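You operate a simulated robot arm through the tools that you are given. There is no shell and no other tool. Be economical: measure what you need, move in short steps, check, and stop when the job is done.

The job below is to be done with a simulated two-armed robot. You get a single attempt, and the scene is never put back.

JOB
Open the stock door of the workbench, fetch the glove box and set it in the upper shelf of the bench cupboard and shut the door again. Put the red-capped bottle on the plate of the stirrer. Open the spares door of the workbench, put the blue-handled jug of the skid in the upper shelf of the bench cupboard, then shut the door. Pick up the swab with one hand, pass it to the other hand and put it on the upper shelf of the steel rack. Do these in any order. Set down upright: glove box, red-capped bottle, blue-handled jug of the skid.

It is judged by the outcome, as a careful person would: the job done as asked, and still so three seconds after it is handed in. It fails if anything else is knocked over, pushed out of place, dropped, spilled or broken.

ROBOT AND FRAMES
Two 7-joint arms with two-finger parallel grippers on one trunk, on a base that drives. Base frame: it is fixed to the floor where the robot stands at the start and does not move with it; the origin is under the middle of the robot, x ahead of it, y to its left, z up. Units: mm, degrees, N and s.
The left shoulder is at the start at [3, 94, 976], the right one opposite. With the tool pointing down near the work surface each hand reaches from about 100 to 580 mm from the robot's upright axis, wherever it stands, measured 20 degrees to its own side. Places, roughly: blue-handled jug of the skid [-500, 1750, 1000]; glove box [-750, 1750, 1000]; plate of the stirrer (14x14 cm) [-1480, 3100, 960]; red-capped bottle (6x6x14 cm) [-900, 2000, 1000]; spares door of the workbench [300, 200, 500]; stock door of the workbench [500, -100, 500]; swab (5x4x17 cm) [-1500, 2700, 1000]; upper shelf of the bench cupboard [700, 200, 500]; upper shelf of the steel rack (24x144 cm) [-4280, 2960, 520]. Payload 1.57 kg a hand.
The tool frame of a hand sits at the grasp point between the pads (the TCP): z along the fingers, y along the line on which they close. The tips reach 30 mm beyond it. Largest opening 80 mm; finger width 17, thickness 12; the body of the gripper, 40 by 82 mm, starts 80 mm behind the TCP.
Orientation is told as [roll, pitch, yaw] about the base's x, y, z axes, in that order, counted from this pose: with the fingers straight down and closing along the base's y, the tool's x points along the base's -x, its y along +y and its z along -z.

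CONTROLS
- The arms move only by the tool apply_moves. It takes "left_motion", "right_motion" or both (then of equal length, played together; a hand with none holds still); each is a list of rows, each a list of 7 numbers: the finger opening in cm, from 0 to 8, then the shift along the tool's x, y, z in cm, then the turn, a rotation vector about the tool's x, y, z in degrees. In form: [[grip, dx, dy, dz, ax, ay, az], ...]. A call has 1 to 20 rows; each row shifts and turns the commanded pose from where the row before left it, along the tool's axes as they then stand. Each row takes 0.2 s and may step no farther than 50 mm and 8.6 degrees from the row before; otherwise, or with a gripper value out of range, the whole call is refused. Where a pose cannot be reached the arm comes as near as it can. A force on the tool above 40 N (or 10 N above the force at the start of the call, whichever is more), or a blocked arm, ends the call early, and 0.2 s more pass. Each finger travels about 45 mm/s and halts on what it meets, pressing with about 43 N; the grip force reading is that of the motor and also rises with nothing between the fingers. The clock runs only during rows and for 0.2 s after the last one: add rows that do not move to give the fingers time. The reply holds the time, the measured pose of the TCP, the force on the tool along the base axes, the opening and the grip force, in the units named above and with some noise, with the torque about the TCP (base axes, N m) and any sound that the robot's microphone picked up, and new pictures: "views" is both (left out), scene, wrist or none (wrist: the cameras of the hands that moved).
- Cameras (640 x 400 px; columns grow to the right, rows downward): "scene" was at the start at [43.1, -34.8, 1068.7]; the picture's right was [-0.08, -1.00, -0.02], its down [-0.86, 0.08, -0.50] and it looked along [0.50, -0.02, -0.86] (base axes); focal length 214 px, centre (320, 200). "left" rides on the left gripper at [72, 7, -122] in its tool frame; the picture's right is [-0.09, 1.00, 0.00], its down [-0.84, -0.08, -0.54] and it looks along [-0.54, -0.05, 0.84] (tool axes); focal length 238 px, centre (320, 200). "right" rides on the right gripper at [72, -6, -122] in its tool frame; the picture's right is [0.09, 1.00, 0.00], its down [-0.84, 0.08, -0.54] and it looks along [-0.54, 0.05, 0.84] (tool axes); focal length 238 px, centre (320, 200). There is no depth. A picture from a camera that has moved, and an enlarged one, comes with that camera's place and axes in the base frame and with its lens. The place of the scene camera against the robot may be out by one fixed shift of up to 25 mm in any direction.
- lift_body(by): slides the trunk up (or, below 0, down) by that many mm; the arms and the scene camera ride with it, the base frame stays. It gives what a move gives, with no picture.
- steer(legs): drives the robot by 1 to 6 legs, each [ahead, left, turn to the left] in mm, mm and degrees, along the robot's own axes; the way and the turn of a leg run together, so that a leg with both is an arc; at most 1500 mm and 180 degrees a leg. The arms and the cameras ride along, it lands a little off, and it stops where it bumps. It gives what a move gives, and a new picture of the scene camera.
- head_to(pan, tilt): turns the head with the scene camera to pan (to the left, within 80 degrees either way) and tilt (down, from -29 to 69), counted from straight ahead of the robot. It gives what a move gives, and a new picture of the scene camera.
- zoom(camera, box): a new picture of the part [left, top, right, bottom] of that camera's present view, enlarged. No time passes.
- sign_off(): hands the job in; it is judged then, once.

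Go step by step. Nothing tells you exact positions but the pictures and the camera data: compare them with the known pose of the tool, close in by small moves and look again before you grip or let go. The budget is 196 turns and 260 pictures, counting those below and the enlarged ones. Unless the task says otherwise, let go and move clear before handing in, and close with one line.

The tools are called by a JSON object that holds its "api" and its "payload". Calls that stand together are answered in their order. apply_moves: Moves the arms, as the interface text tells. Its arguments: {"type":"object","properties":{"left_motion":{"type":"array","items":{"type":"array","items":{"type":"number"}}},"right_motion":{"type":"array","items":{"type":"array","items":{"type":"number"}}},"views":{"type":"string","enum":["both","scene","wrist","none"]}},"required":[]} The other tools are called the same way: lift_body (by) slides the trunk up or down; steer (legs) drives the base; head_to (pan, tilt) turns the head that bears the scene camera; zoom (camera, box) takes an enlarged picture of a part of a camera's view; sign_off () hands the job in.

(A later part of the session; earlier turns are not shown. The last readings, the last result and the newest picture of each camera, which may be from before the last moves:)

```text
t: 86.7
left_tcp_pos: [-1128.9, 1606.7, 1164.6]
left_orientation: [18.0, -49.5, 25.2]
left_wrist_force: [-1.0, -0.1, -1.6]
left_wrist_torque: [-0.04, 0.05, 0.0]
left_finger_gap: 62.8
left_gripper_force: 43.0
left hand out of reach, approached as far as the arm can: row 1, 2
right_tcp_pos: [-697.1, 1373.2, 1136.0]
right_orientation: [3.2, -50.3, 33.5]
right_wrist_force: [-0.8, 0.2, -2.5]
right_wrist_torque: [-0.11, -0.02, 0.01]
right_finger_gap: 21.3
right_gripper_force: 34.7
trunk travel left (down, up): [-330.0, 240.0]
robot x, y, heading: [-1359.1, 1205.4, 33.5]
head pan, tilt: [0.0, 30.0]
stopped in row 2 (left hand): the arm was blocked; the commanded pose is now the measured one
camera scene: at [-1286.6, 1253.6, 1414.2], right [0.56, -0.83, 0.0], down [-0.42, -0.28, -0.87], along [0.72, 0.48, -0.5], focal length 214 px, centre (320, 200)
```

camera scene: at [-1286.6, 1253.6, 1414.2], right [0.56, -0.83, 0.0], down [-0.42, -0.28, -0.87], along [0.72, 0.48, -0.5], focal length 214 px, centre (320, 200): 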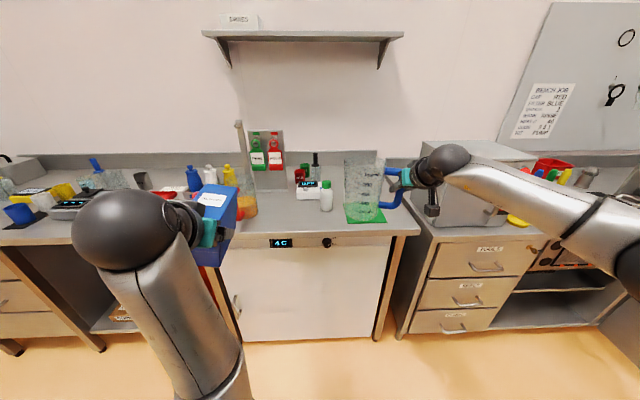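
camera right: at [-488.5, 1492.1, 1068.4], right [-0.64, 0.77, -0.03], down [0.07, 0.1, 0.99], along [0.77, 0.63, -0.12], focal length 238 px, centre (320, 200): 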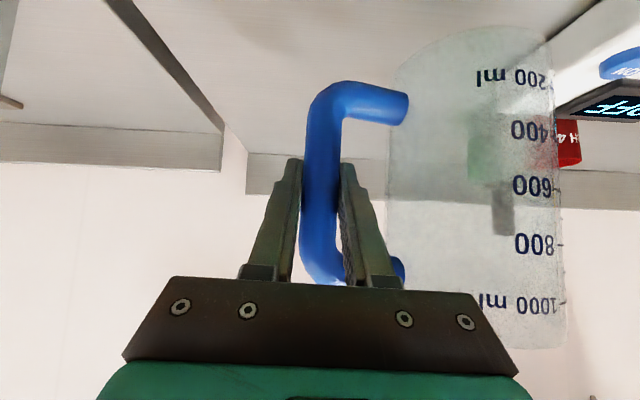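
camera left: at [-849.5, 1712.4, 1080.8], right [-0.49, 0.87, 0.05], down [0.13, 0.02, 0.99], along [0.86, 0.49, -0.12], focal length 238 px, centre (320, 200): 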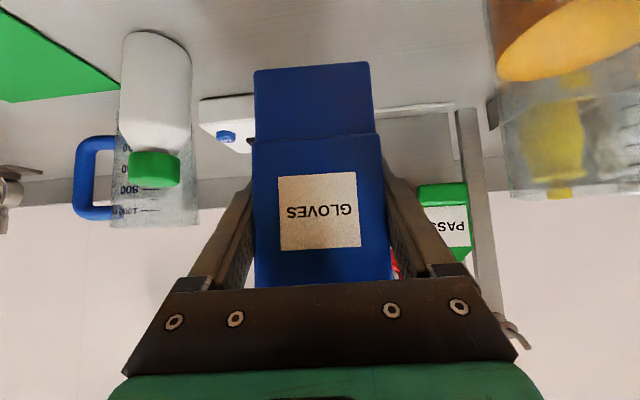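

The left arm is at its fold limit there; I bring the box forward again and level it, and finish tucking the right.

{"api": "apply_moves", "payload": {"left_motion": [[0, -2.4, -1.5, 3.0, 3.8, 0, -2.1], [0, -2.4, -1.5, 3.0, 3.8, 0, -2.1], [0, -2.4, -1.5, 3.0, 3.8, 0, -2.1], [0, 0, 0, 0, 0, 0, 0]], "right_motion": [[0, 1.9, 1.5, -2.3, 0, 0, 0], [0, 1.9, 1.5, -2.3, 0, 0, 0], [0, 1.9, 1.5, -2.3, 0, 0, 0], [0, 1.9, 1.5, -2.3, 0, 0, 0]], "views": "both"}}

```text
t: 87.7
left_tcp_pos: [-1008.2, 1641.1, 1157.6]
left_orientation: [-1.3, -50.5, 34.9]
left_wrist_force: [-0.6, 0.3, -1.9]
left_wrist_torque: [0.01, 0.0, 0.03]
left_finger_gap: 62.8
left_gripper_force: 42.8
right_tcp_pos: [-829.0, 1354.0, 1138.2]
right_orientation: [3.3, -50.4, 33.3]
right_wrist_force: [-0.4, 0.4, -1.1]
right_wrist_torque: [-0.11, -0.08, 0.0]
right_finger_gap: 21.3
right_gripper_force: 34.3
trunk travel left (down, up): [-330.0, 240.0]
robot x, y, heading: [-1358.0, 1206.9, 33.7]
head pan, tilt: [0.0, 30.0]
camera scene: at [-1287.2, 1253.5, 1414.2], right [0.56, -0.83, 0.0], down [-0.42, -0.28, -0.87], along [0.72, 0.48, -0.5], focal length 214 px, centre (320, 200)
camera right: at [-938.5, 1266.5, 1159.1], right [-0.63, 0.77, -0.03], down [0.07, 0.1, 0.99], along [0.77, 0.62, -0.12], focal length 238 px, centre (320, 200)
camera left: at [-1128.5, 1568.2, 1179.0], right [-0.51, 0.86, 0.06], down [0.13, 0.01, 0.99], along [0.85, 0.51, -0.12], focal length 238 px, centre (320, 200)
```

scene: 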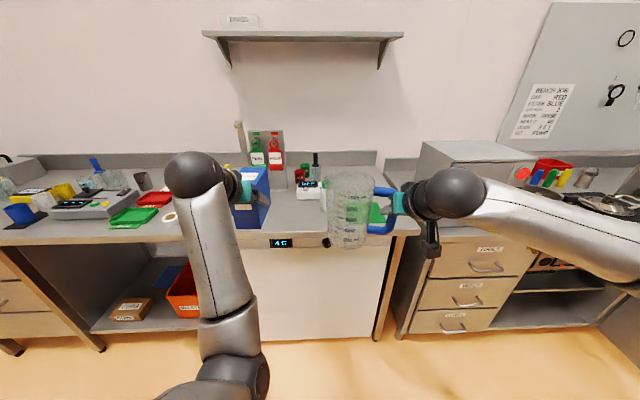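
right: 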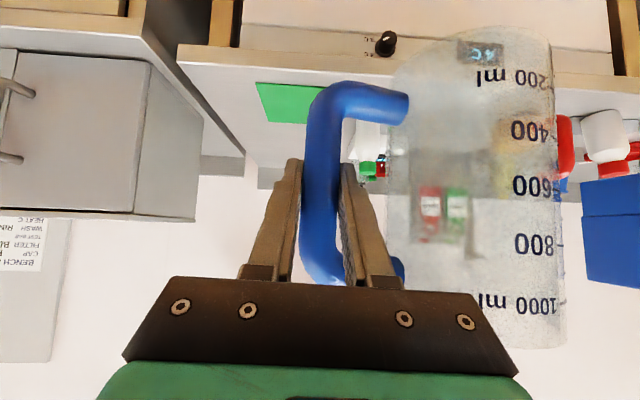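
left: 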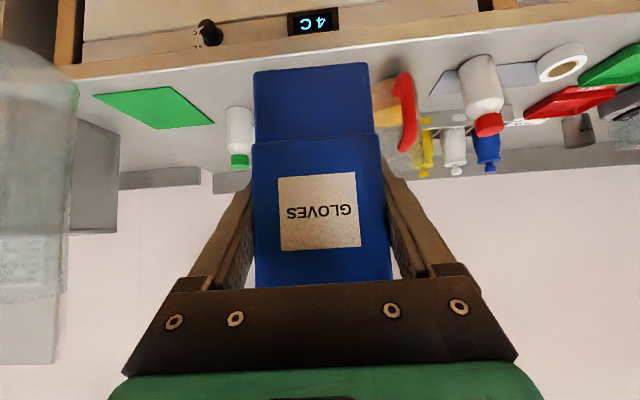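

Both items are level and tucked. Drive right along the aisle to the cupboard.

{"api": "steer", "payload": {"legs": [[0, -1500, 0], [0, -410, 0]]}}

{"api": "head_to", "payload": {"pan": 0, "tilt": 50}}

```text
t: 97.2
left_tcp_pos: [41.6, 27.1, 1156.8]
left_orientation: [-1.1, -50.4, 33.7]
left_wrist_force: [1.0, 0.4, -0.7]
left_wrist_torque: [-0.03, 0.06, 0.02]
left_finger_gap: 62.7
left_gripper_force: 43.1
right_tcp_pos: [215.9, -264.3, 1137.6]
right_orientation: [3.4, -50.4, 32.4]
right_wrist_force: [0.7, 0.4, -1.2]
right_wrist_torque: [-0.1, -0.06, 0.03]
right_finger_gap: 21.4
right_gripper_force: 34.3
trunk travel left (down, up): [-330.0, 240.0]
robot x, y, heading: [-313.2, -400.9, 32.7]
head pan, tilt: [0.0, 30.0]
camera scene: at [-243.8, -356.9, 1414.1], right [0.54, -0.84, 0.0], down [-0.42, -0.27, -0.87], along [0.73, 0.47, -0.5], focal length 214 px, centre (320, 200)
```

scene: 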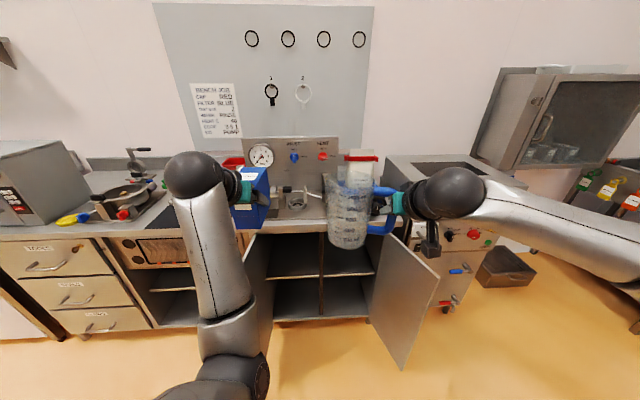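

```text
t: 98.1
left_tcp_pos: [40.7, 26.9, 1156.7]
left_orientation: [-1.1, -50.5, 33.8]
left_wrist_force: [0.2, 1.3, -1.8]
left_wrist_torque: [-0.04, 0.03, 0.0]
left_finger_gap: 62.5
left_gripper_force: 42.7
right_tcp_pos: [215.7, -264.1, 1138.2]
right_orientation: [3.2, -50.5, 32.3]
right_wrist_force: [0.6, -0.5, -2.1]
right_wrist_torque: [-0.09, -0.06, -0.02]
right_finger_gap: 21.4
right_gripper_force: 34.4
trunk travel left (down, up): [-330.0, 240.0]
robot x, y, heading: [-314.6, -405.1, 32.9]
head pan, tilt: [0.0, 50.0]
camera scene: at [-255.4, -363.7, 1384.7], right [0.54, -0.84, 0.0], down [-0.64, -0.41, -0.64], along [0.54, 0.35, -0.77], focal length 214 px, centre (320, 200)
```

scene: 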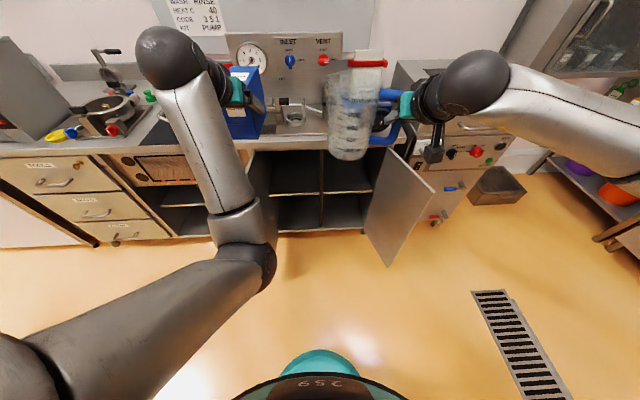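

In front of the open cupboard. I lower the trunk, shift a bit left, and lower the right hand with the jug.

{"api": "lift_body", "payload": {"by": -235}}

{"api": "steer", "payload": {"legs": [[0, 42, 0.8]]}}

{"api": "apply_moves", "payload": {"right_motion": [[0, 3.1, 0, 2.6, 0, 0, 0], [0, 3.1, 0, 2.6, 0, 0, 0], [0, 3.1, 0, 2.6, 0, 0, 0], [0, 3.1, 0, 2.6, 0, 0, 0], [0, 3.1, 0, 2.6, 0, 0, 0], [0, 3.1, 0, 2.6, 0, 0, 0], [0, 3.1, 0, 2.6, 0, 0, 0]]}}

```text
t: 100.5
left_tcp_pos: [40.2, 25.8, 921.4]
left_orientation: [-1.1, -50.4, 33.8]
left_wrist_force: [0.0, 0.6, -0.4]
left_wrist_torque: [-0.02, 0.06, 0.01]
left_finger_gap: 62.8
left_gripper_force: 42.9
right_tcp_pos: [215.9, -263.4, 903.9]
right_orientation: [3.3, -50.4, 32.4]
right_wrist_force: [-0.3, -0.1, -1.5]
right_wrist_torque: [-0.07, -0.06, 0.0]
right_finger_gap: 21.0
right_gripper_force: 34.5
trunk travel left (down, up): [-95.0, 475.0]
robot x, y, heading: [-313.2, -401.0, 33.0]
head pan, tilt: [0.0, 50.0]
```

```text
t: 101.4
left_tcp_pos: [12.5, 65.8, 922.3]
left_orientation: [-1.1, -50.4, 34.6]
left_wrist_force: [-0.8, -0.1, -0.7]
left_wrist_torque: [-0.02, 0.05, -0.02]
left_finger_gap: 62.6
left_gripper_force: 43.0
right_tcp_pos: [191.1, -220.5, 903.2]
right_orientation: [3.2, -50.5, 33.3]
right_wrist_force: [-0.2, 0.2, -0.7]
right_wrist_torque: [-0.1, -0.03, -0.01]
right_finger_gap: 21.2
right_gripper_force: 34.6
trunk travel left (down, up): [-95.0, 475.0]
robot x, y, heading: [-338.8, -363.9, 33.6]
head pan, tilt: [0.0, 50.0]
camera scene: at [-278.8, -327.9, 1149.6], right [0.55, -0.83, 0.0], down [-0.64, -0.42, -0.64], along [0.54, 0.35, -0.77], focal length 214 px, centre (320, 200)
```

scene: 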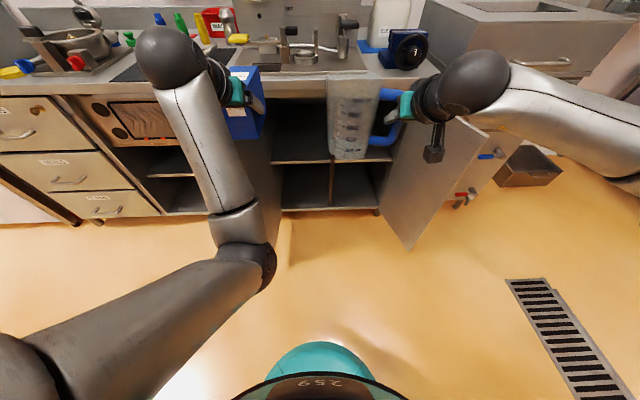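

```text
t: 103.0
left_tcp_pos: [12.6, 65.1, 922.9]
left_orientation: [-1.0, -50.3, 34.6]
left_wrist_force: [-0.5, -0.8, -2.0]
left_wrist_torque: [-0.01, 0.07, 0.01]
left_finger_gap: 62.7
left_gripper_force: 42.7
right_tcp_pos: [191.8, -220.6, 733.4]
right_orientation: [3.4, -50.1, 33.2]
right_wrist_force: [0.2, -0.2, -2.5]
right_wrist_torque: [-0.1, -0.05, 0.0]
right_finger_gap: 21.3
right_gripper_force: 33.7
right hand out of reach, approached as far as the arm can: row 5, 6, 7
trunk travel left (down, up): [-95.0, 475.0]
robot x, y, heading: [-338.7, -370.4, 33.7]
head pan, tilt: [0.0, 50.0]
camera scene: at [-278.7, -328.0, 1149.6], right [0.55, -0.83, 0.0], down [-0.64, -0.42, -0.64], along [0.54, 0.35, -0.77], focal length 214 px, centre (320, 200)
camera right: at [82.5, -307.8, 754.4], right [-0.63, 0.78, -0.03], down [0.07, 0.1, 0.99], along [0.77, 0.62, -0.12], focal length 238 px, centre (320, 200)
```

scene: 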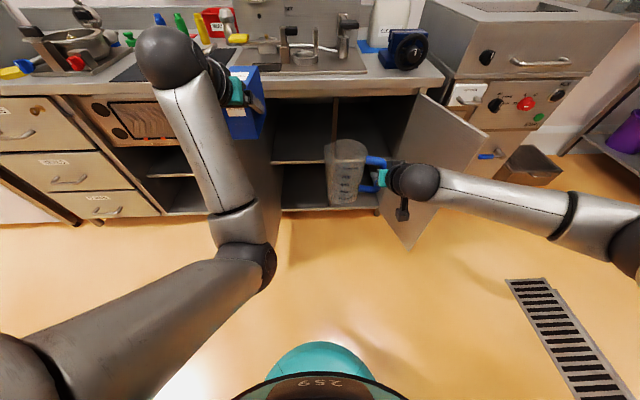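
right: 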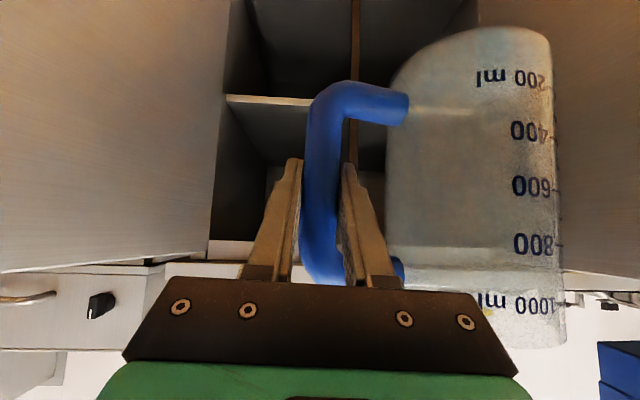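

The right arm is limited there; moving leftward and down together should free it.

{"api": "apply_moves", "payload": {"right_motion": [[0, 1.2, 3, 1.0, 0, 0, 0], [0, 1.2, 3, 1.0, 0, 0, 0], [0, 1.2, 3, 1.0, 0, 0, 0], [0, 1.5, 3, 1.3, 0, 0, 0], [0, 1.5, 2, 1.3, 0, 0, 0], [0, 1.5, 2, 1.3, 0, 0, 0]]}}

```text
t: 104.4
left_tcp_pos: [12.5, 65.9, 921.7]
left_orientation: [-1.0, -50.3, 34.6]
left_wrist_force: [0.0, 0.8, -1.3]
left_wrist_torque: [-0.04, 0.07, 0.02]
left_finger_gap: 62.6
left_gripper_force: 43.4
right_tcp_pos: [191.3, -220.2, 732.8]
right_orientation: [3.2, -50.0, 33.3]
right_wrist_force: [-0.2, 0.3, -1.8]
right_wrist_torque: [-0.11, -0.08, 0.0]
right_finger_gap: 21.4
right_gripper_force: 34.5
right hand out of reach, approached as far as the arm can: row 1, 2, 3, 4, 5, 6
trunk travel left (down, up): [-95.0, 475.0]
robot x, y, heading: [-340.1, -366.6, 33.3]
head pan, tilt: [0.0, 50.0]
camera scene: at [-278.7, -328.1, 1149.6], right [0.55, -0.83, 0.0], down [-0.64, -0.42, -0.64], along [0.54, 0.35, -0.77], focal length 214 px, centre (320, 200)
camera right: at [82.5, -307.8, 754.5], right [-0.63, 0.78, -0.03], down [0.07, 0.1, 0.99], along [0.77, 0.62, -0.12], focal length 238 px, centre (320, 200)
```

scene: 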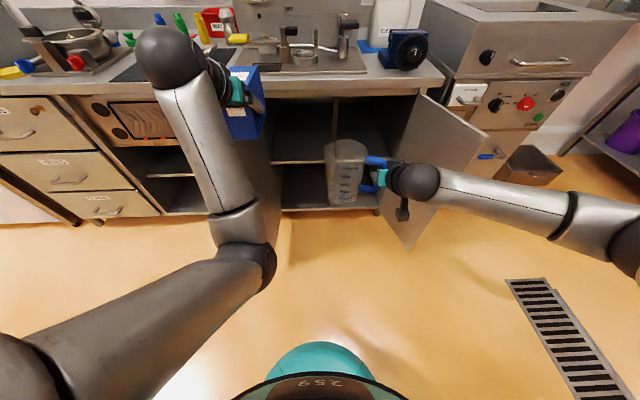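
right: 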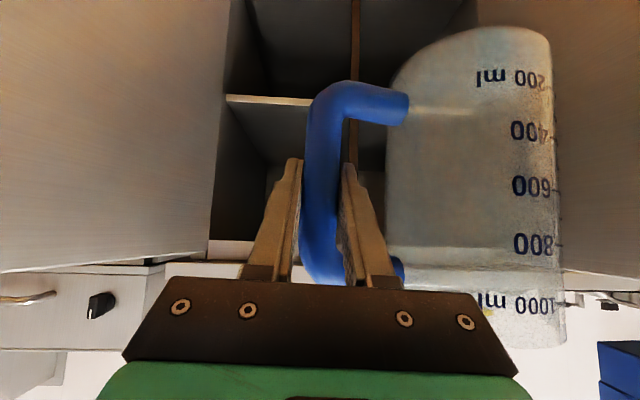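

Stuck at a joint limit. I go back up a bit, then left, then down.

{"api": "apply_moves", "payload": {"right_motion": [[0, -2.5, 2, -2.1, 0, 0, 0], [0, -2.5, 2, -2.1, 0, 0, 0], [0, -1, 3.5, -0.8, 0, 0, 0], [0, 0, 4, 0, 0, 0, 0], [0, 0, 4, 0, 0, 0, 0], [0, 0, 3, 0, 0, 0, 0]], "views": "scene"}}

```text
t: 105.8
left_tcp_pos: [7.5, 74.2, 923.7]
left_orientation: [0.0, -50.8, 35.1]
left_wrist_force: [-14.2, 33.1, 3.6]
left_wrist_torque: [1.84, 0.8, 0.67]
left_finger_gap: 63.0
left_gripper_force: 43.5
right_tcp_pos: [94.8, -77.4, 812.7]
right_orientation: [2.0, -50.0, 32.6]
right_wrist_force: [14.3, -32.8, -8.1]
right_wrist_torque: [0.82, 0.33, -0.03]
right_finger_gap: 21.6
right_gripper_force: 34.3
trunk travel left (down, up): [-95.0, 475.0]
robot x, y, heading: [-337.4, -364.9, 33.5]
head pan, tilt: [0.0, 50.0]
camera scene: at [-278.8, -327.9, 1149.6], right [0.55, -0.83, 0.0], down [-0.64, -0.42, -0.64], along [0.54, 0.35, -0.77], focal length 214 px, centre (320, 200)
```

scene: 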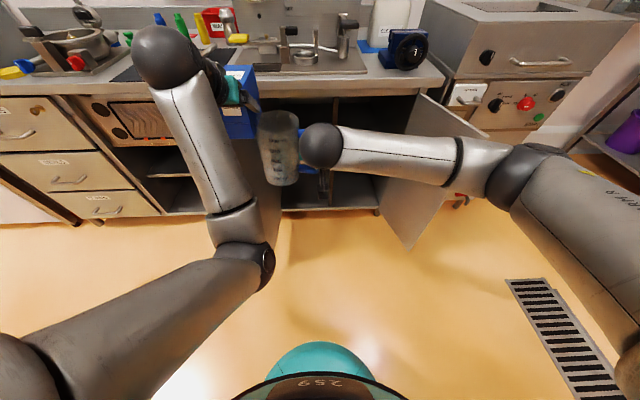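

The jug touched the box; I back the jug off to the right at once.

{"api": "apply_moves", "payload": {"right_motion": [[0, 0, -2, 0, 0, 0, 0], [0, 0, -2, 0, 0, 0, 0], [0, 0, -1, 0, 0, 0, 0]], "left_motion": [[0, -1, 0, -0.8, 0, 0, 0], [0, -2, 0, -1.6, 0, 0, 0], [0, -2, 0, -1.6, 0, 0, 0]]}}

```text
t: 106.6
left_tcp_pos: [13.7, 65.8, 984.7]
left_orientation: [-1.2, -50.3, 34.5]
left_wrist_force: [0.6, 0.5, -1.3]
left_wrist_torque: [-0.04, 0.05, 0.01]
left_finger_gap: 62.7
left_gripper_force: 43.1
right_tcp_pos: [115.2, -111.5, 813.2]
right_orientation: [3.3, -50.4, 33.3]
right_wrist_force: [-0.2, 0.0, -1.3]
right_wrist_torque: [-0.1, -0.07, -0.02]
right_finger_gap: 21.6
right_gripper_force: 34.5
trunk travel left (down, up): [-95.0, 475.0]
robot x, y, heading: [-337.4, -368.5, 33.5]
head pan, tilt: [0.0, 50.0]
camera scene: at [-278.7, -328.1, 1149.6], right [0.55, -0.83, 0.0], down [-0.64, -0.42, -0.64], along [0.54, 0.35, -0.77], focal length 214 px, centre (320, 200)
camera right: at [6.1, -199.8, 835.2], right [-0.63, 0.77, -0.03], down [0.07, 0.1, 0.99], along [0.77, 0.63, -0.12], focal length 238 px, centre (320, 200)
camera left: at [-106.6, -6.6, 1007.3], right [-0.5, 0.86, 0.06], down [0.13, 0.01, 0.99], along [0.85, 0.5, -0.12], focal length 238 px, centre (320, 200)
```

scene: 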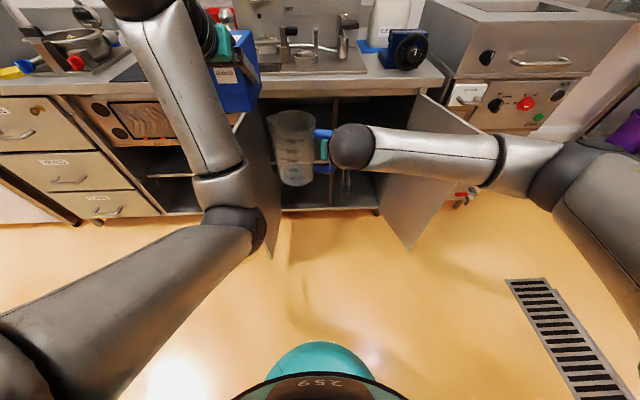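
right: 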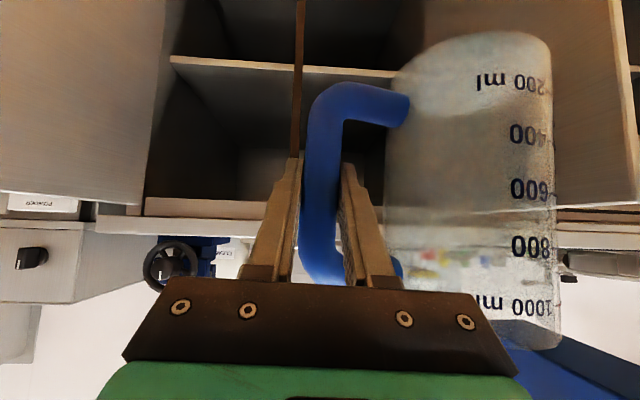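
left: 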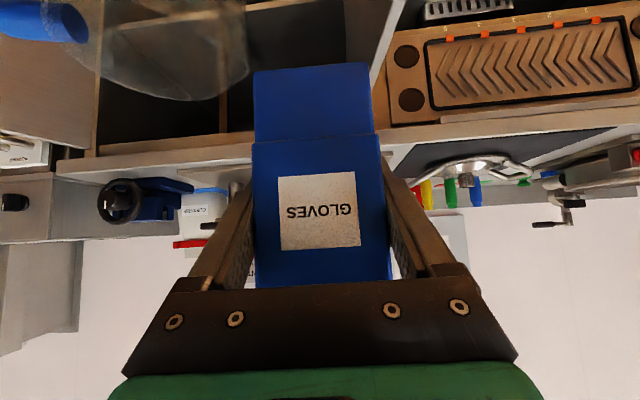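

Clear again, both still held. Now lower the jug here.

{"api": "apply_moves", "payload": {"right_motion": [[0, 3, 0, 2.5, 0, 0, 0], [0, 3, 0, 2.5, 0, 0, 0], [0, 3, 0, 2.5, 0, 0, 0], [0, 3, 0, 2.5, 0, 0, 0], [0, 3, 0, 2.5, 0, 0, 0], [0, 2, 0, 1.7, 0, 0, 0]], "views": "scene"}}

```text
t: 108.0
left_tcp_pos: [13.9, 67.7, 985.4]
left_orientation: [-1.2, -50.4, 34.6]
left_wrist_force: [-0.6, -0.1, -1.2]
left_wrist_torque: [-0.06, 0.04, 0.0]
left_finger_gap: 62.9
left_gripper_force: 42.8
right_tcp_pos: [111.5, -98.2, 596.9]
right_orientation: [2.7, -50.2, 33.1]
right_wrist_force: [-0.5, 0.1, -0.1]
right_wrist_torque: [-0.08, -0.05, 0.01]
right_finger_gap: 21.0
right_gripper_force: 34.7
right hand out of reach, approached as far as the arm can: row 6
trunk travel left (down, up): [-95.0, 475.0]
robot x, y, heading: [-337.3, -367.0, 33.6]
head pan, tilt: [0.0, 50.0]
camera scene: at [-278.8, -327.9, 1149.6], right [0.55, -0.83, 0.0], down [-0.64, -0.42, -0.64], along [0.54, 0.35, -0.77], focal length 214 px, centre (320, 200)
```

scene: 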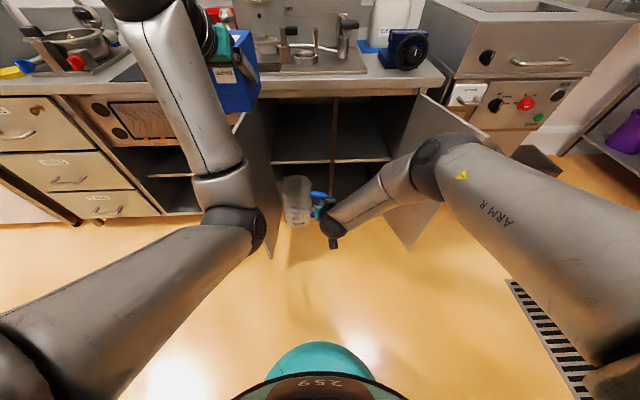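

Jug is at entry height. I shift it 40 mm left, raise the box a bit further, and drive 280 mm ahead.

{"api": "apply_moves", "payload": {"right_motion": [[0, -0.5, 2, -0.4, 0, 0, 0], [0, -0.5, 2, -0.4, 0, 0, 0]], "left_motion": [[0, -2.3, 0, -1.95, 0, 0, 0], [0, -2.3, 0, -1.95, 0, 0, 0]], "views": "none"}}

{"api": "steer", "payload": {"legs": [[250, 0, 0]]}}

{"api": "zoom", "payload": {"camera": "right", "box": [0, 0, 640, 400]}}

```text
t: 108.6
left_tcp_pos: [12.9, 66.5, 1046.7]
left_orientation: [-1.1, -50.4, 34.6]
left_wrist_force: [-0.2, 0.0, -2.6]
left_wrist_torque: [-0.03, 0.04, 0.0]
left_finger_gap: 62.9
left_gripper_force: 43.1
right_tcp_pos: [88.4, -64.3, 612.0]
right_orientation: [3.2, -50.5, 33.2]
right_wrist_force: [0.6, -0.9, -3.0]
right_wrist_torque: [-0.09, -0.03, -0.02]
right_finger_gap: 21.3
right_gripper_force: 34.3
trunk travel left (down, up): [-95.0, 475.0]
robot x, y, heading: [-338.5, -363.2, 33.2]
head pan, tilt: [0.0, 50.0]
```

```text
t: 110.5
left_tcp_pos: [219.0, 207.1, 1047.7]
left_orientation: [-1.0, -50.3, 34.8]
left_wrist_force: [-0.3, 0.8, -2.0]
left_wrist_torque: [-0.01, 0.02, 0.01]
left_finger_gap: 62.7
left_gripper_force: 43.7
right_tcp_pos: [295.8, 74.3, 611.4]
right_orientation: [3.1, -50.4, 33.3]
right_wrist_force: [0.3, 0.1, -1.7]
right_wrist_torque: [-0.09, -0.03, 0.01]
right_finger_gap: 21.4
right_gripper_force: 34.6
trunk travel left (down, up): [-95.0, 475.0]
robot x, y, heading: [-127.1, -230.1, 33.7]
head pan, tilt: [0.0, 50.0]
camera scene: at [-70.4, -189.5, 1149.6], right [0.55, -0.83, 0.0], down [-0.64, -0.42, -0.64], along [0.53, 0.36, -0.77], focal length 214 px, centre (320, 200)
```

scene: 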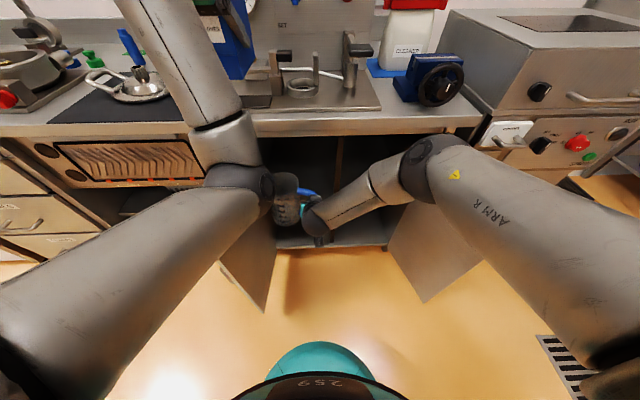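

```text
1.00 times, centred on (320, 200) of right (not enlarged: the box is as wide or as high as the picture)
camera zoom: at [187.1, -12.5, 632.4], right [-0.63, 0.77, -0.04], down [0.07, 0.1, 0.99], along [0.77, 0.62, -0.12], focal length 238 px, centre (320, 200)
```

zoom: 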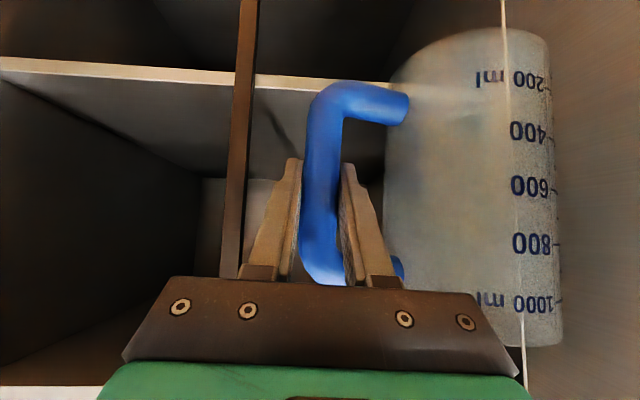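

Jug lines up with the left upper compartment (divider e≈153–183, left wall ≈-115). I extend the arm 120 mm in.

{"api": "apply_moves", "payload": {"right_motion": [[0, -1.92, 0.25, 2.3, 0, 0, 0], [0, -1.92, 0.25, 2.3, 0, 0, 0], [0, -1.92, 0.25, 2.3, 0, 0, 0], [0, -1.92, 0.25, 2.3, 0, 0, 0]]}}

```text
t: 111.5
left_tcp_pos: [219.6, 208.0, 1046.1]
left_orientation: [-1.2, -50.5, 34.8]
left_wrist_force: [0.2, -0.7, -2.2]
left_wrist_torque: [-0.01, 0.06, 0.03]
left_finger_gap: 62.8
left_gripper_force: 42.8
right_tcp_pos: [372.4, 136.2, 614.3]
right_orientation: [3.2, -50.2, 33.4]
right_wrist_force: [0.6, 0.4, -1.6]
right_wrist_torque: [-0.09, -0.05, -0.01]
right_finger_gap: 21.5
right_gripper_force: 34.3
right hand out of reach, approached as far as the arm can: row 4
trunk travel left (down, up): [-95.0, 475.0]
robot x, y, heading: [-126.5, -228.6, 34.0]
head pan, tilt: [0.0, 50.0]
camera scene: at [-70.8, -189.3, 1149.6], right [0.55, -0.83, 0.0], down [-0.64, -0.42, -0.64], along [0.54, 0.36, -0.77], focal length 214 px, centre (320, 200)
camera right: at [263.5, 48.9, 635.6], right [-0.63, 0.77, -0.03], down [0.07, 0.1, 0.99], along [0.77, 0.63, -0.12], focal length 238 px, centre (320, 200)
```

scene: 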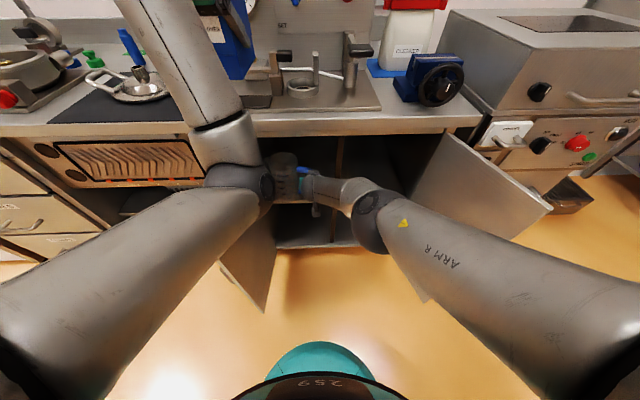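
right: 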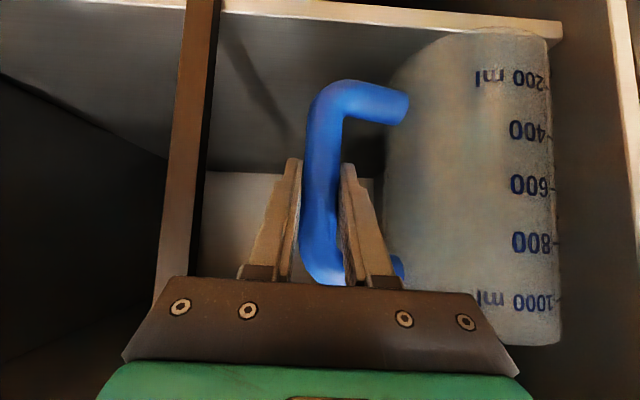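

Arm is fully extended at n≈385; the left elbow looks well clear of the counter, so I drive in 85 mm more.

{"api": "steer", "payload": {"legs": [[85, 0, 0]]}}

{"api": "zoom", "payload": {"camera": "right", "box": [0, 0, 640, 400]}}

```text
t: 112.5
left_tcp_pos: [287.7, 252.5, 1046.3]
left_orientation: [-1.1, -50.4, 34.6]
left_wrist_force: [0.4, 0.2, -2.1]
left_wrist_torque: [0.01, 0.06, 0.01]
left_finger_gap: 62.5
left_gripper_force: 42.9
right_tcp_pos: [443.8, 181.4, 615.7]
right_orientation: [3.2, -50.4, 33.2]
right_wrist_force: [-0.9, 0.3, -1.5]
right_wrist_torque: [-0.09, -0.04, 0.0]
right_finger_gap: 21.3
right_gripper_force: 34.1
trunk travel left (down, up): [-95.0, 475.0]
robot x, y, heading: [-63.2, -183.7, 33.5]
head pan, tilt: [0.0, 50.0]
camera scene: at [-0.9, -143.4, 1149.6], right [0.55, -0.83, 0.0], down [-0.64, -0.42, -0.64], along [0.54, 0.36, -0.77], focal length 214 px, centre (320, 200)
```

scene: 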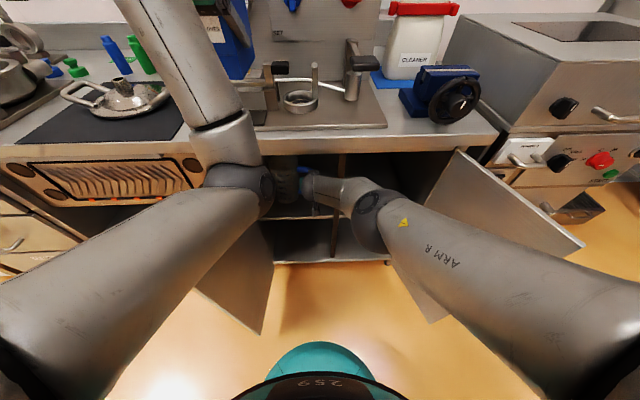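

```text
1.00 times, centred on (320, 200) of right (not enlarged: the box is as wide or as high as the picture)
camera zoom: at [334.1, 94.4, 635.8], right [-0.63, 0.77, -0.04], down [0.07, 0.1, 0.99], along [0.77, 0.62, -0.12], focal length 238 px, centre (320, 200)
```

zoom: 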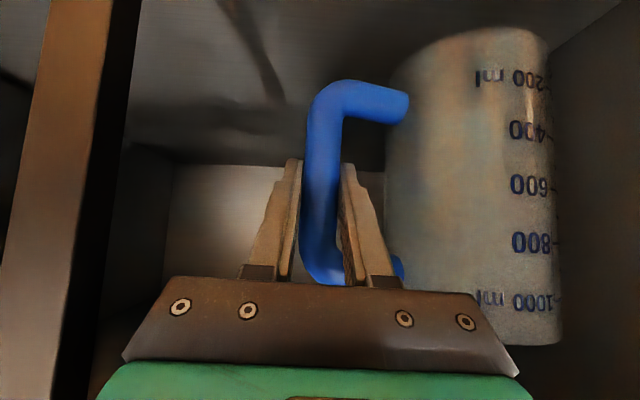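

Jug is over the shelf. I go 30 mm further, and lower the trunk 35 mm toward the shelf.

{"api": "steer", "payload": {"legs": [[30, 0, 0]]}}

{"api": "lift_body", "payload": {"by": -35}}

{"api": "zoom", "payload": {"camera": "right", "box": [0, 0, 640, 400]}}

```text
t: 113.4
left_tcp_pos: [314.2, 268.8, 1046.4]
left_orientation: [-1.0, -50.3, 34.7]
left_wrist_force: [0.5, 0.1, -1.7]
left_wrist_torque: [-0.04, 0.03, -0.03]
left_finger_gap: 62.7
left_gripper_force: 42.9
right_tcp_pos: [467.3, 197.2, 614.9]
right_orientation: [3.1, -50.4, 33.2]
right_wrist_force: [-0.3, 0.1, -1.6]
right_wrist_torque: [-0.14, -0.03, 0.02]
right_finger_gap: 21.4
right_gripper_force: 34.7
trunk travel left (down, up): [-95.0, 475.0]
robot x, y, heading: [-35.5, -166.0, 33.5]
head pan, tilt: [0.0, 50.0]
camera scene: at [23.4, -127.2, 1149.6], right [0.55, -0.83, 0.0], down [-0.64, -0.42, -0.64], along [0.54, 0.36, -0.77], focal length 214 px, centre (320, 200)
```

scene: 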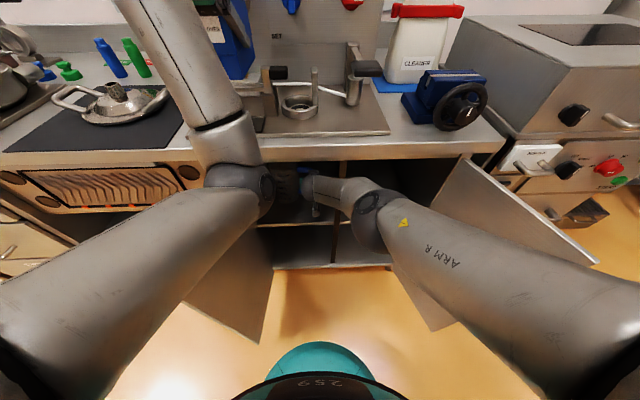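

```text
t: 114.2
left_tcp_pos: [313.2, 268.6, 1011.1]
left_orientation: [-1.1, -50.3, 34.7]
left_wrist_force: [0.6, -0.9, -1.9]
left_wrist_torque: [-0.01, 0.07, 0.01]
left_finger_gap: 62.8
left_gripper_force: 43.2
right_tcp_pos: [467.7, 197.4, 580.5]
right_orientation: [3.1, -50.4, 33.3]
right_wrist_force: [0.0, -0.7, -1.4]
right_wrist_torque: [-0.11, -0.06, 0.01]
right_finger_gap: 21.1
right_gripper_force: 34.6
trunk travel left (down, up): [-60.0, 510.0]
robot x, y, heading: [-33.1, -163.3, 33.4]
head pan, tilt: [0.0, 50.0]
```

```text
1.00 times, centred on (320, 200) of right (not enlarged: the box is as wide or as high as the picture)
camera zoom: at [358.2, 110.4, 600.8], right [-0.63, 0.77, -0.04], down [0.07, 0.1, 0.99], along [0.77, 0.62, -0.12], focal length 238 px, centre (320, 200)
```

zoom: 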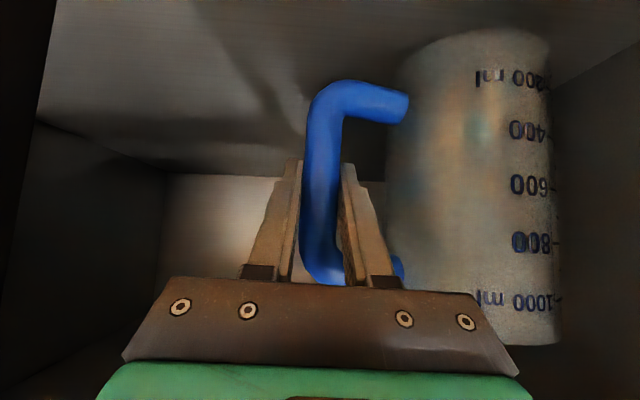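

{"api": "lift_body", "payload": {"by": -8}}

{"api": "lift_body", "payload": {"by": -5}}

```text
t: 114.7
left_tcp_pos: [314.2, 269.2, 1003.5]
left_orientation: [-1.1, -50.3, 34.7]
left_wrist_force: [-0.1, 0.2, -1.2]
left_wrist_torque: [-0.01, 0.04, 0.0]
left_finger_gap: 62.5
left_gripper_force: 42.9
right_tcp_pos: [467.7, 198.0, 571.0]
right_orientation: [3.3, -50.4, 33.3]
right_wrist_force: [-0.9, -0.4, -1.4]
right_wrist_torque: [-0.1, -0.03, -0.01]
right_finger_gap: 21.4
right_gripper_force: 34.1
trunk travel left (down, up): [-52.0, 518.0]
robot x, y, heading: [-34.7, -165.3, 34.0]
head pan, tilt: [0.0, 50.0]
```

```text
t: 115.3
left_tcp_pos: [313.7, 267.5, 998.8]
left_orientation: [-1.0, -50.4, 34.6]
left_wrist_force: [0.0, 1.0, -1.7]
left_wrist_torque: [-0.05, 0.05, 0.01]
left_finger_gap: 62.6
left_gripper_force: 43.1
right_tcp_pos: [467.4, 197.8, 567.0]
right_orientation: [3.2, -50.4, 33.3]
right_wrist_force: [0.1, -0.1, -1.8]
right_wrist_torque: [-0.09, -0.02, -0.05]
right_finger_gap: 21.1
right_gripper_force: 34.2
trunk travel left (down, up): [-47.0, 523.0]
robot x, y, heading: [-34.8, -169.5, 33.5]
head pan, tilt: [0.0, 50.0]
```

{"api": "lift_body", "payload": {"by": -5}}

{"api": "lift_body", "payload": {"by": -4}}

{"api": "lift_body", "payload": {"by": -4}}

{"api": "zoom", "payload": {"camera": "right", "box": [300, 0, 620, 200]}}

```text
t: 115.8
left_tcp_pos: [313.9, 269.6, 993.9]
left_orientation: [-1.0, -50.6, 34.7]
left_wrist_force: [-0.8, 0.9, 1.8]
left_wrist_torque: [0.18, -0.07, -0.01]
left_finger_gap: 62.6
left_gripper_force: 42.9
right_tcp_pos: [467.8, 199.6, 563.0]
right_orientation: [3.2, -50.4, 33.3]
right_wrist_force: [-0.3, -0.1, -0.7]
right_wrist_torque: [-0.04, -0.07, -0.01]
right_finger_gap: 21.5
right_gripper_force: 34.3
trunk travel left (down, up): [-42.0, 528.0]
robot x, y, heading: [-36.5, -168.2, 33.5]
head pan, tilt: [0.0, 50.0]
```

```text
t: 116.3
left_tcp_pos: [313.2, 267.8, 993.9]
left_orientation: [-1.0, -51.0, 34.7]
left_wrist_force: [2.2, 4.8, 10.9]
left_wrist_torque: [0.77, -0.92, 0.1]
left_finger_gap: 62.4
left_gripper_force: 43.1
right_tcp_pos: [469.6, 196.5, 559.9]
right_orientation: [3.2, -50.6, 33.2]
right_wrist_force: [2.3, -1.8, 10.6]
right_wrist_torque: [0.43, -0.07, -0.08]
right_finger_gap: 21.5
right_gripper_force: 35.0
trunk travel left (down, up): [-38.0, 532.0]
robot x, y, heading: [-31.5, -166.2, 33.8]
head pan, tilt: [0.0, 50.0]
```

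```text
t: 116.9
left_tcp_pos: [311.9, 266.6, 989.9]
left_orientation: [-1.0, -51.1, 34.8]
left_wrist_force: [-3.4, 1.2, 17.0]
left_wrist_torque: [0.65, -0.94, 0.2]
left_finger_gap: 62.6
left_gripper_force: 43.0
right_tcp_pos: [470.2, 195.9, 559.6]
right_orientation: [3.0, -50.9, 33.2]
right_wrist_force: [4.3, -6.3, 22.2]
right_wrist_torque: [0.61, 0.09, -0.05]
right_finger_gap: 21.7
right_gripper_force: 35.1
trunk travel left (down, up): [-34.0, 536.0]
robot x, y, heading: [-33.6, -167.9, 33.8]
head pan, tilt: [0.0, 50.0]
```

```text
2.00 times, centred on (460, 100) of right
camera zoom: at [360.2, 109.3, 578.8], right [-0.63, 0.78, -0.04], down [0.06, 0.1, 0.99], along [0.78, 0.62, -0.11], focal length 477 px, centre (40, 400)
```

zoom: 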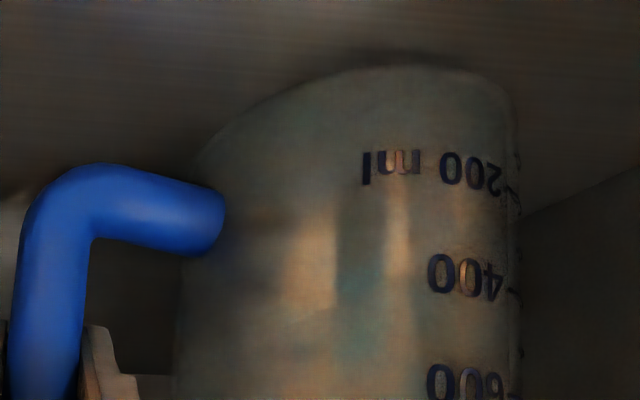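

Both report contact: the jug is on the shelf, and the box is resting on something on the counter. I raise slightly and look at the left.

{"api": "lift_body", "payload": {"by": 6}}

{"api": "head_to", "payload": {"pan": 10, "tilt": 25}}

{"api": "zoom", "payload": {"camera": "left", "box": [0, 0, 640, 400]}}

```text
t: 117.4
left_tcp_pos: [312.0, 267.5, 992.0]
left_orientation: [-1.1, -50.2, 34.7]
left_wrist_force: [-5.0, -1.5, 6.4]
left_wrist_torque: [0.39, 0.01, 0.32]
left_finger_gap: 62.6
left_gripper_force: 43.1
right_tcp_pos: [463.5, 199.2, 559.9]
right_orientation: [3.4, -50.2, 33.4]
right_wrist_force: [-1.2, -1.3, 7.0]
right_wrist_torque: [0.34, 0.21, 0.13]
right_finger_gap: 21.4
right_gripper_force: 35.2
trunk travel left (down, up): [-40.0, 530.0]
robot x, y, heading: [-33.4, -165.5, 33.8]
head pan, tilt: [0.0, 50.0]
```

```text
t: 118.3
left_tcp_pos: [313.4, 268.2, 992.9]
left_orientation: [-1.1, -50.4, 34.7]
left_wrist_force: [-4.6, -1.9, 3.5]
left_wrist_torque: [0.17, 0.08, 0.2]
left_finger_gap: 62.7
left_gripper_force: 42.9
right_tcp_pos: [466.6, 197.9, 560.2]
right_orientation: [3.2, -50.4, 33.3]
right_wrist_force: [-1.0, 0.3, -0.3]
right_wrist_torque: [0.0, 0.03, 0.03]
right_finger_gap: 21.4
right_gripper_force: 34.1
trunk travel left (down, up): [-40.0, 530.0]
robot x, y, heading: [-35.5, -166.7, 33.7]
head pan, tilt: [10.0, 25.0]
camera scene: at [25.0, -107.0, 1132.1], right [0.69, -0.72, 0.0], down [-0.31, -0.29, -0.91], along [0.66, 0.62, -0.42], focal length 214 px, centre (320, 200)
```

scene: 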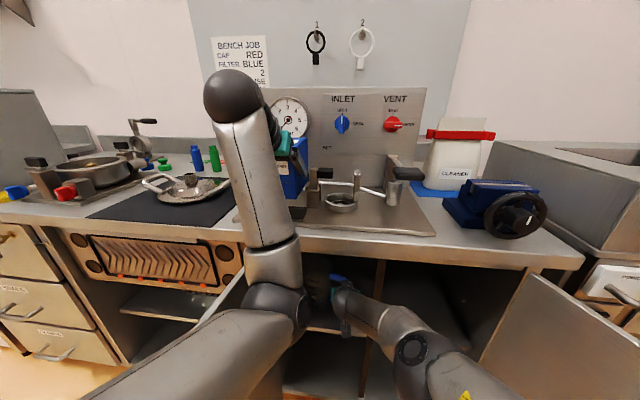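

```text
1.00 times, centred on (320, 200) of left (not enlarged: the box is as wide or as high as the picture)
camera zoom: at [193.3, 195.2, 1013.6], right [-0.51, 0.86, 0.06], down [0.13, 0.01, 0.99], along [0.85, 0.51, -0.12], focal length 238 px, centre (320, 200)
```

zoom: 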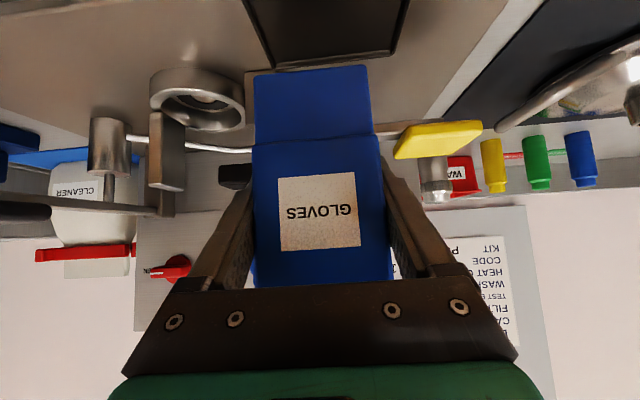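

The jug stands on the shelf with no load. I lift the box off the counter fixture, open the right hand and withdraw it.

{"api": "apply_moves", "payload": {"left_motion": [[0, -1.15, 0, -0.95, 0, 0, 0], [0, -1.15, 0, -0.95, 0, 0, 0], [0, 0, 0, 0, 0, 0, 0], [0, 0, 0, 0, 0, 0, 0]], "right_motion": [[4.4, 0, 0, 0, 0, 0, 0], [4.4, 0, 0, 0, 0, 0, 0], [4.4, 0, 0, 0, 0, 0, 0], [4.4, 0, 0, 0, 0, 0, 0]], "views": "wrist"}}

```text
t: 119.3
left_tcp_pos: [312.7, 268.8, 1022.6]
left_orientation: [-1.1, -50.4, 34.7]
left_wrist_force: [-0.4, 0.2, -2.0]
left_wrist_torque: [-0.01, 0.06, -0.04]
left_finger_gap: 62.6
left_gripper_force: 43.2
right_tcp_pos: [467.0, 197.1, 560.4]
right_orientation: [3.2, -50.3, 33.3]
right_wrist_force: [0.6, -1.0, -0.5]
right_wrist_torque: [0.01, 0.01, 0.0]
right_finger_gap: 44.3
right_gripper_force: 0.1
trunk travel left (down, up): [-40.0, 530.0]
robot x, y, heading: [-35.5, -167.5, 33.6]
head pan, tilt: [10.0, 25.0]
camera right: at [358.3, 110.4, 580.9], right [-0.63, 0.77, -0.04], down [0.07, 0.1, 0.99], along [0.77, 0.62, -0.12], focal length 238 px, centre (320, 200)
camera left: at [192.7, 196.2, 1044.4], right [-0.51, 0.86, 0.06], down [0.13, 0.01, 0.99], along [0.85, 0.51, -0.12], focal length 238 px, centre (320, 200)
```

right: 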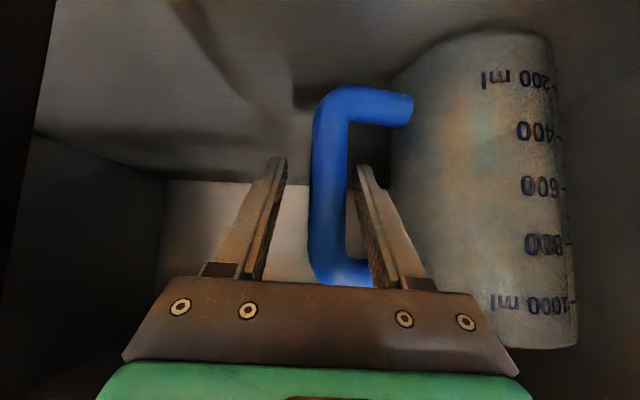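
left: 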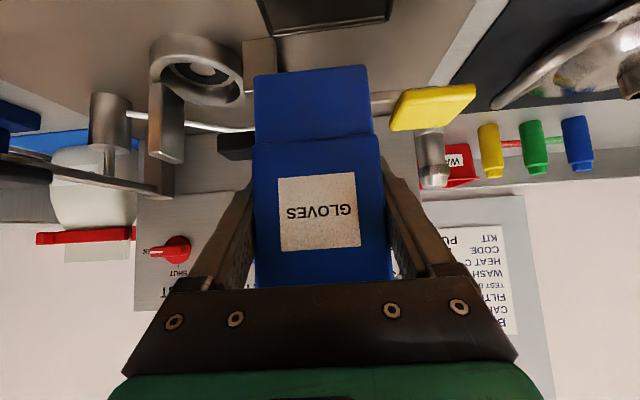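

Jug released and upright. Withdraw the right hand straight back, then drive back.

{"api": "apply_moves", "payload": {"right_motion": [[4.4, 1.28, -0.2, -1.54, 0, 0, 0], [4.4, 1.28, -0.1, -1.54, 0, 0, 0], [4.4, 1.92, 0, -2.3, 0, 0, 0], [4.4, 1.92, 0, -2.3, 0, 0, 0], [4.4, 1.92, 0, -2.3, 0, 0, 0]], "views": "wrist"}}

{"api": "steer", "payload": {"legs": [[-350, 0, 0]]}}

{"api": "head_to", "payload": {"pan": 0, "tilt": 50}}

```text
t: 120.5
left_tcp_pos: [313.1, 268.6, 1022.8]
left_orientation: [-1.2, -50.4, 34.7]
left_wrist_force: [0.4, 0.7, -1.5]
left_wrist_torque: [-0.01, 0.04, 0.02]
left_finger_gap: 62.8
left_gripper_force: 43.0
right_tcp_pos: [362.7, 121.2, 558.0]
right_orientation: [3.3, -50.4, 33.2]
right_wrist_force: [-0.3, 0.2, 0.0]
right_wrist_torque: [0.01, -0.03, 0.02]
right_finger_gap: 43.9
right_gripper_force: 0.0
trunk travel left (down, up): [-40.0, 530.0]
robot x, y, heading: [-36.3, -166.1, 33.7]
head pan, tilt: [10.0, 25.0]
camera right: at [254.3, 34.3, 579.3], right [-0.63, 0.78, -0.03], down [0.07, 0.1, 0.99], along [0.77, 0.62, -0.12], focal length 238 px, centre (320, 200)
```

right: 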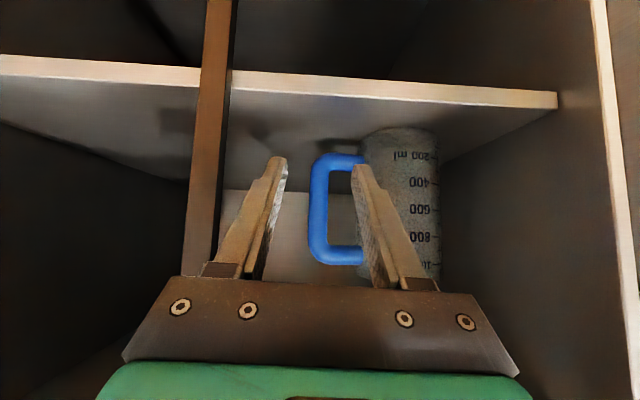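

```text
t: 122.7
left_tcp_pos: [28.5, 78.2, 1022.0]
left_orientation: [-1.1, -50.4, 34.4]
left_wrist_force: [0.4, -0.5, -1.7]
left_wrist_torque: [-0.04, 0.05, -0.03]
left_finger_gap: 62.7
left_gripper_force: 43.2
right_tcp_pos: [78.7, -69.2, 558.7]
right_orientation: [3.1, -50.5, 32.9]
right_wrist_force: [0.4, 0.5, 0.4]
right_wrist_torque: [0.0, 0.01, 0.01]
right_finger_gap: 44.0
right_gripper_force: 0.0
trunk travel left (down, up): [-40.0, 530.0]
robot x, y, heading: [-320.2, -359.4, 33.3]
head pan, tilt: [10.0, 25.0]
camera scene: at [-259.7, -295.6, 1132.1], right [0.69, -0.73, 0.0], down [-0.31, -0.29, -0.91], along [0.66, 0.62, -0.42], focal length 214 px, centre (320, 200)
```

scene: 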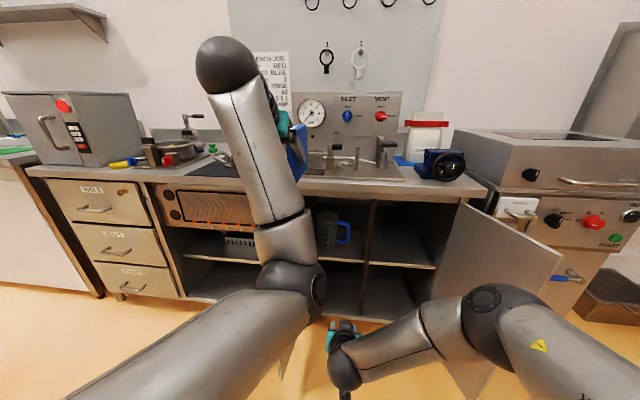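

```text
t: 123.6
left_tcp_pos: [31.0, 78.6, 1022.6]
left_orientation: [-1.1, -50.4, 34.4]
left_wrist_force: [0.0, 0.0, -2.7]
left_wrist_torque: [-0.03, 0.04, 0.02]
left_finger_gap: 62.6
left_gripper_force: 43.0
right_tcp_pos: [78.5, -69.5, 557.9]
right_orientation: [3.2, -50.4, 33.1]
right_wrist_force: [1.2, -0.4, -0.3]
right_wrist_torque: [0.0, -0.01, 0.02]
right_finger_gap: 44.0
right_gripper_force: 0.1
trunk travel left (down, up): [-40.0, 530.0]
robot x, y, heading: [-319.7, -356.7, 33.1]
head pan, tilt: [0.0, 50.0]
camera scene: at [-262.4, -316.4, 1094.7], right [0.55, -0.84, 0.0], down [-0.64, -0.42, -0.64], along [0.54, 0.35, -0.77], focal length 214 px, centre (320, 200)
```

scene: 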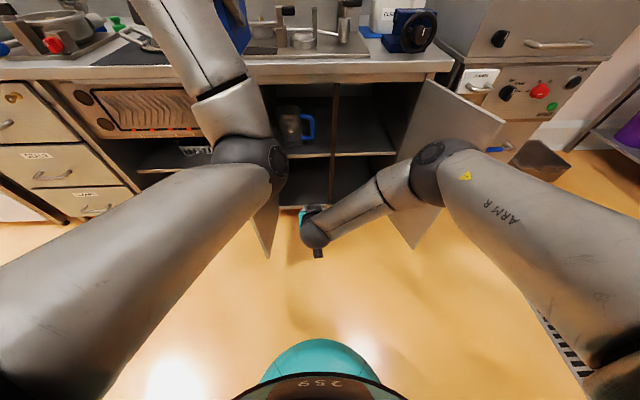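

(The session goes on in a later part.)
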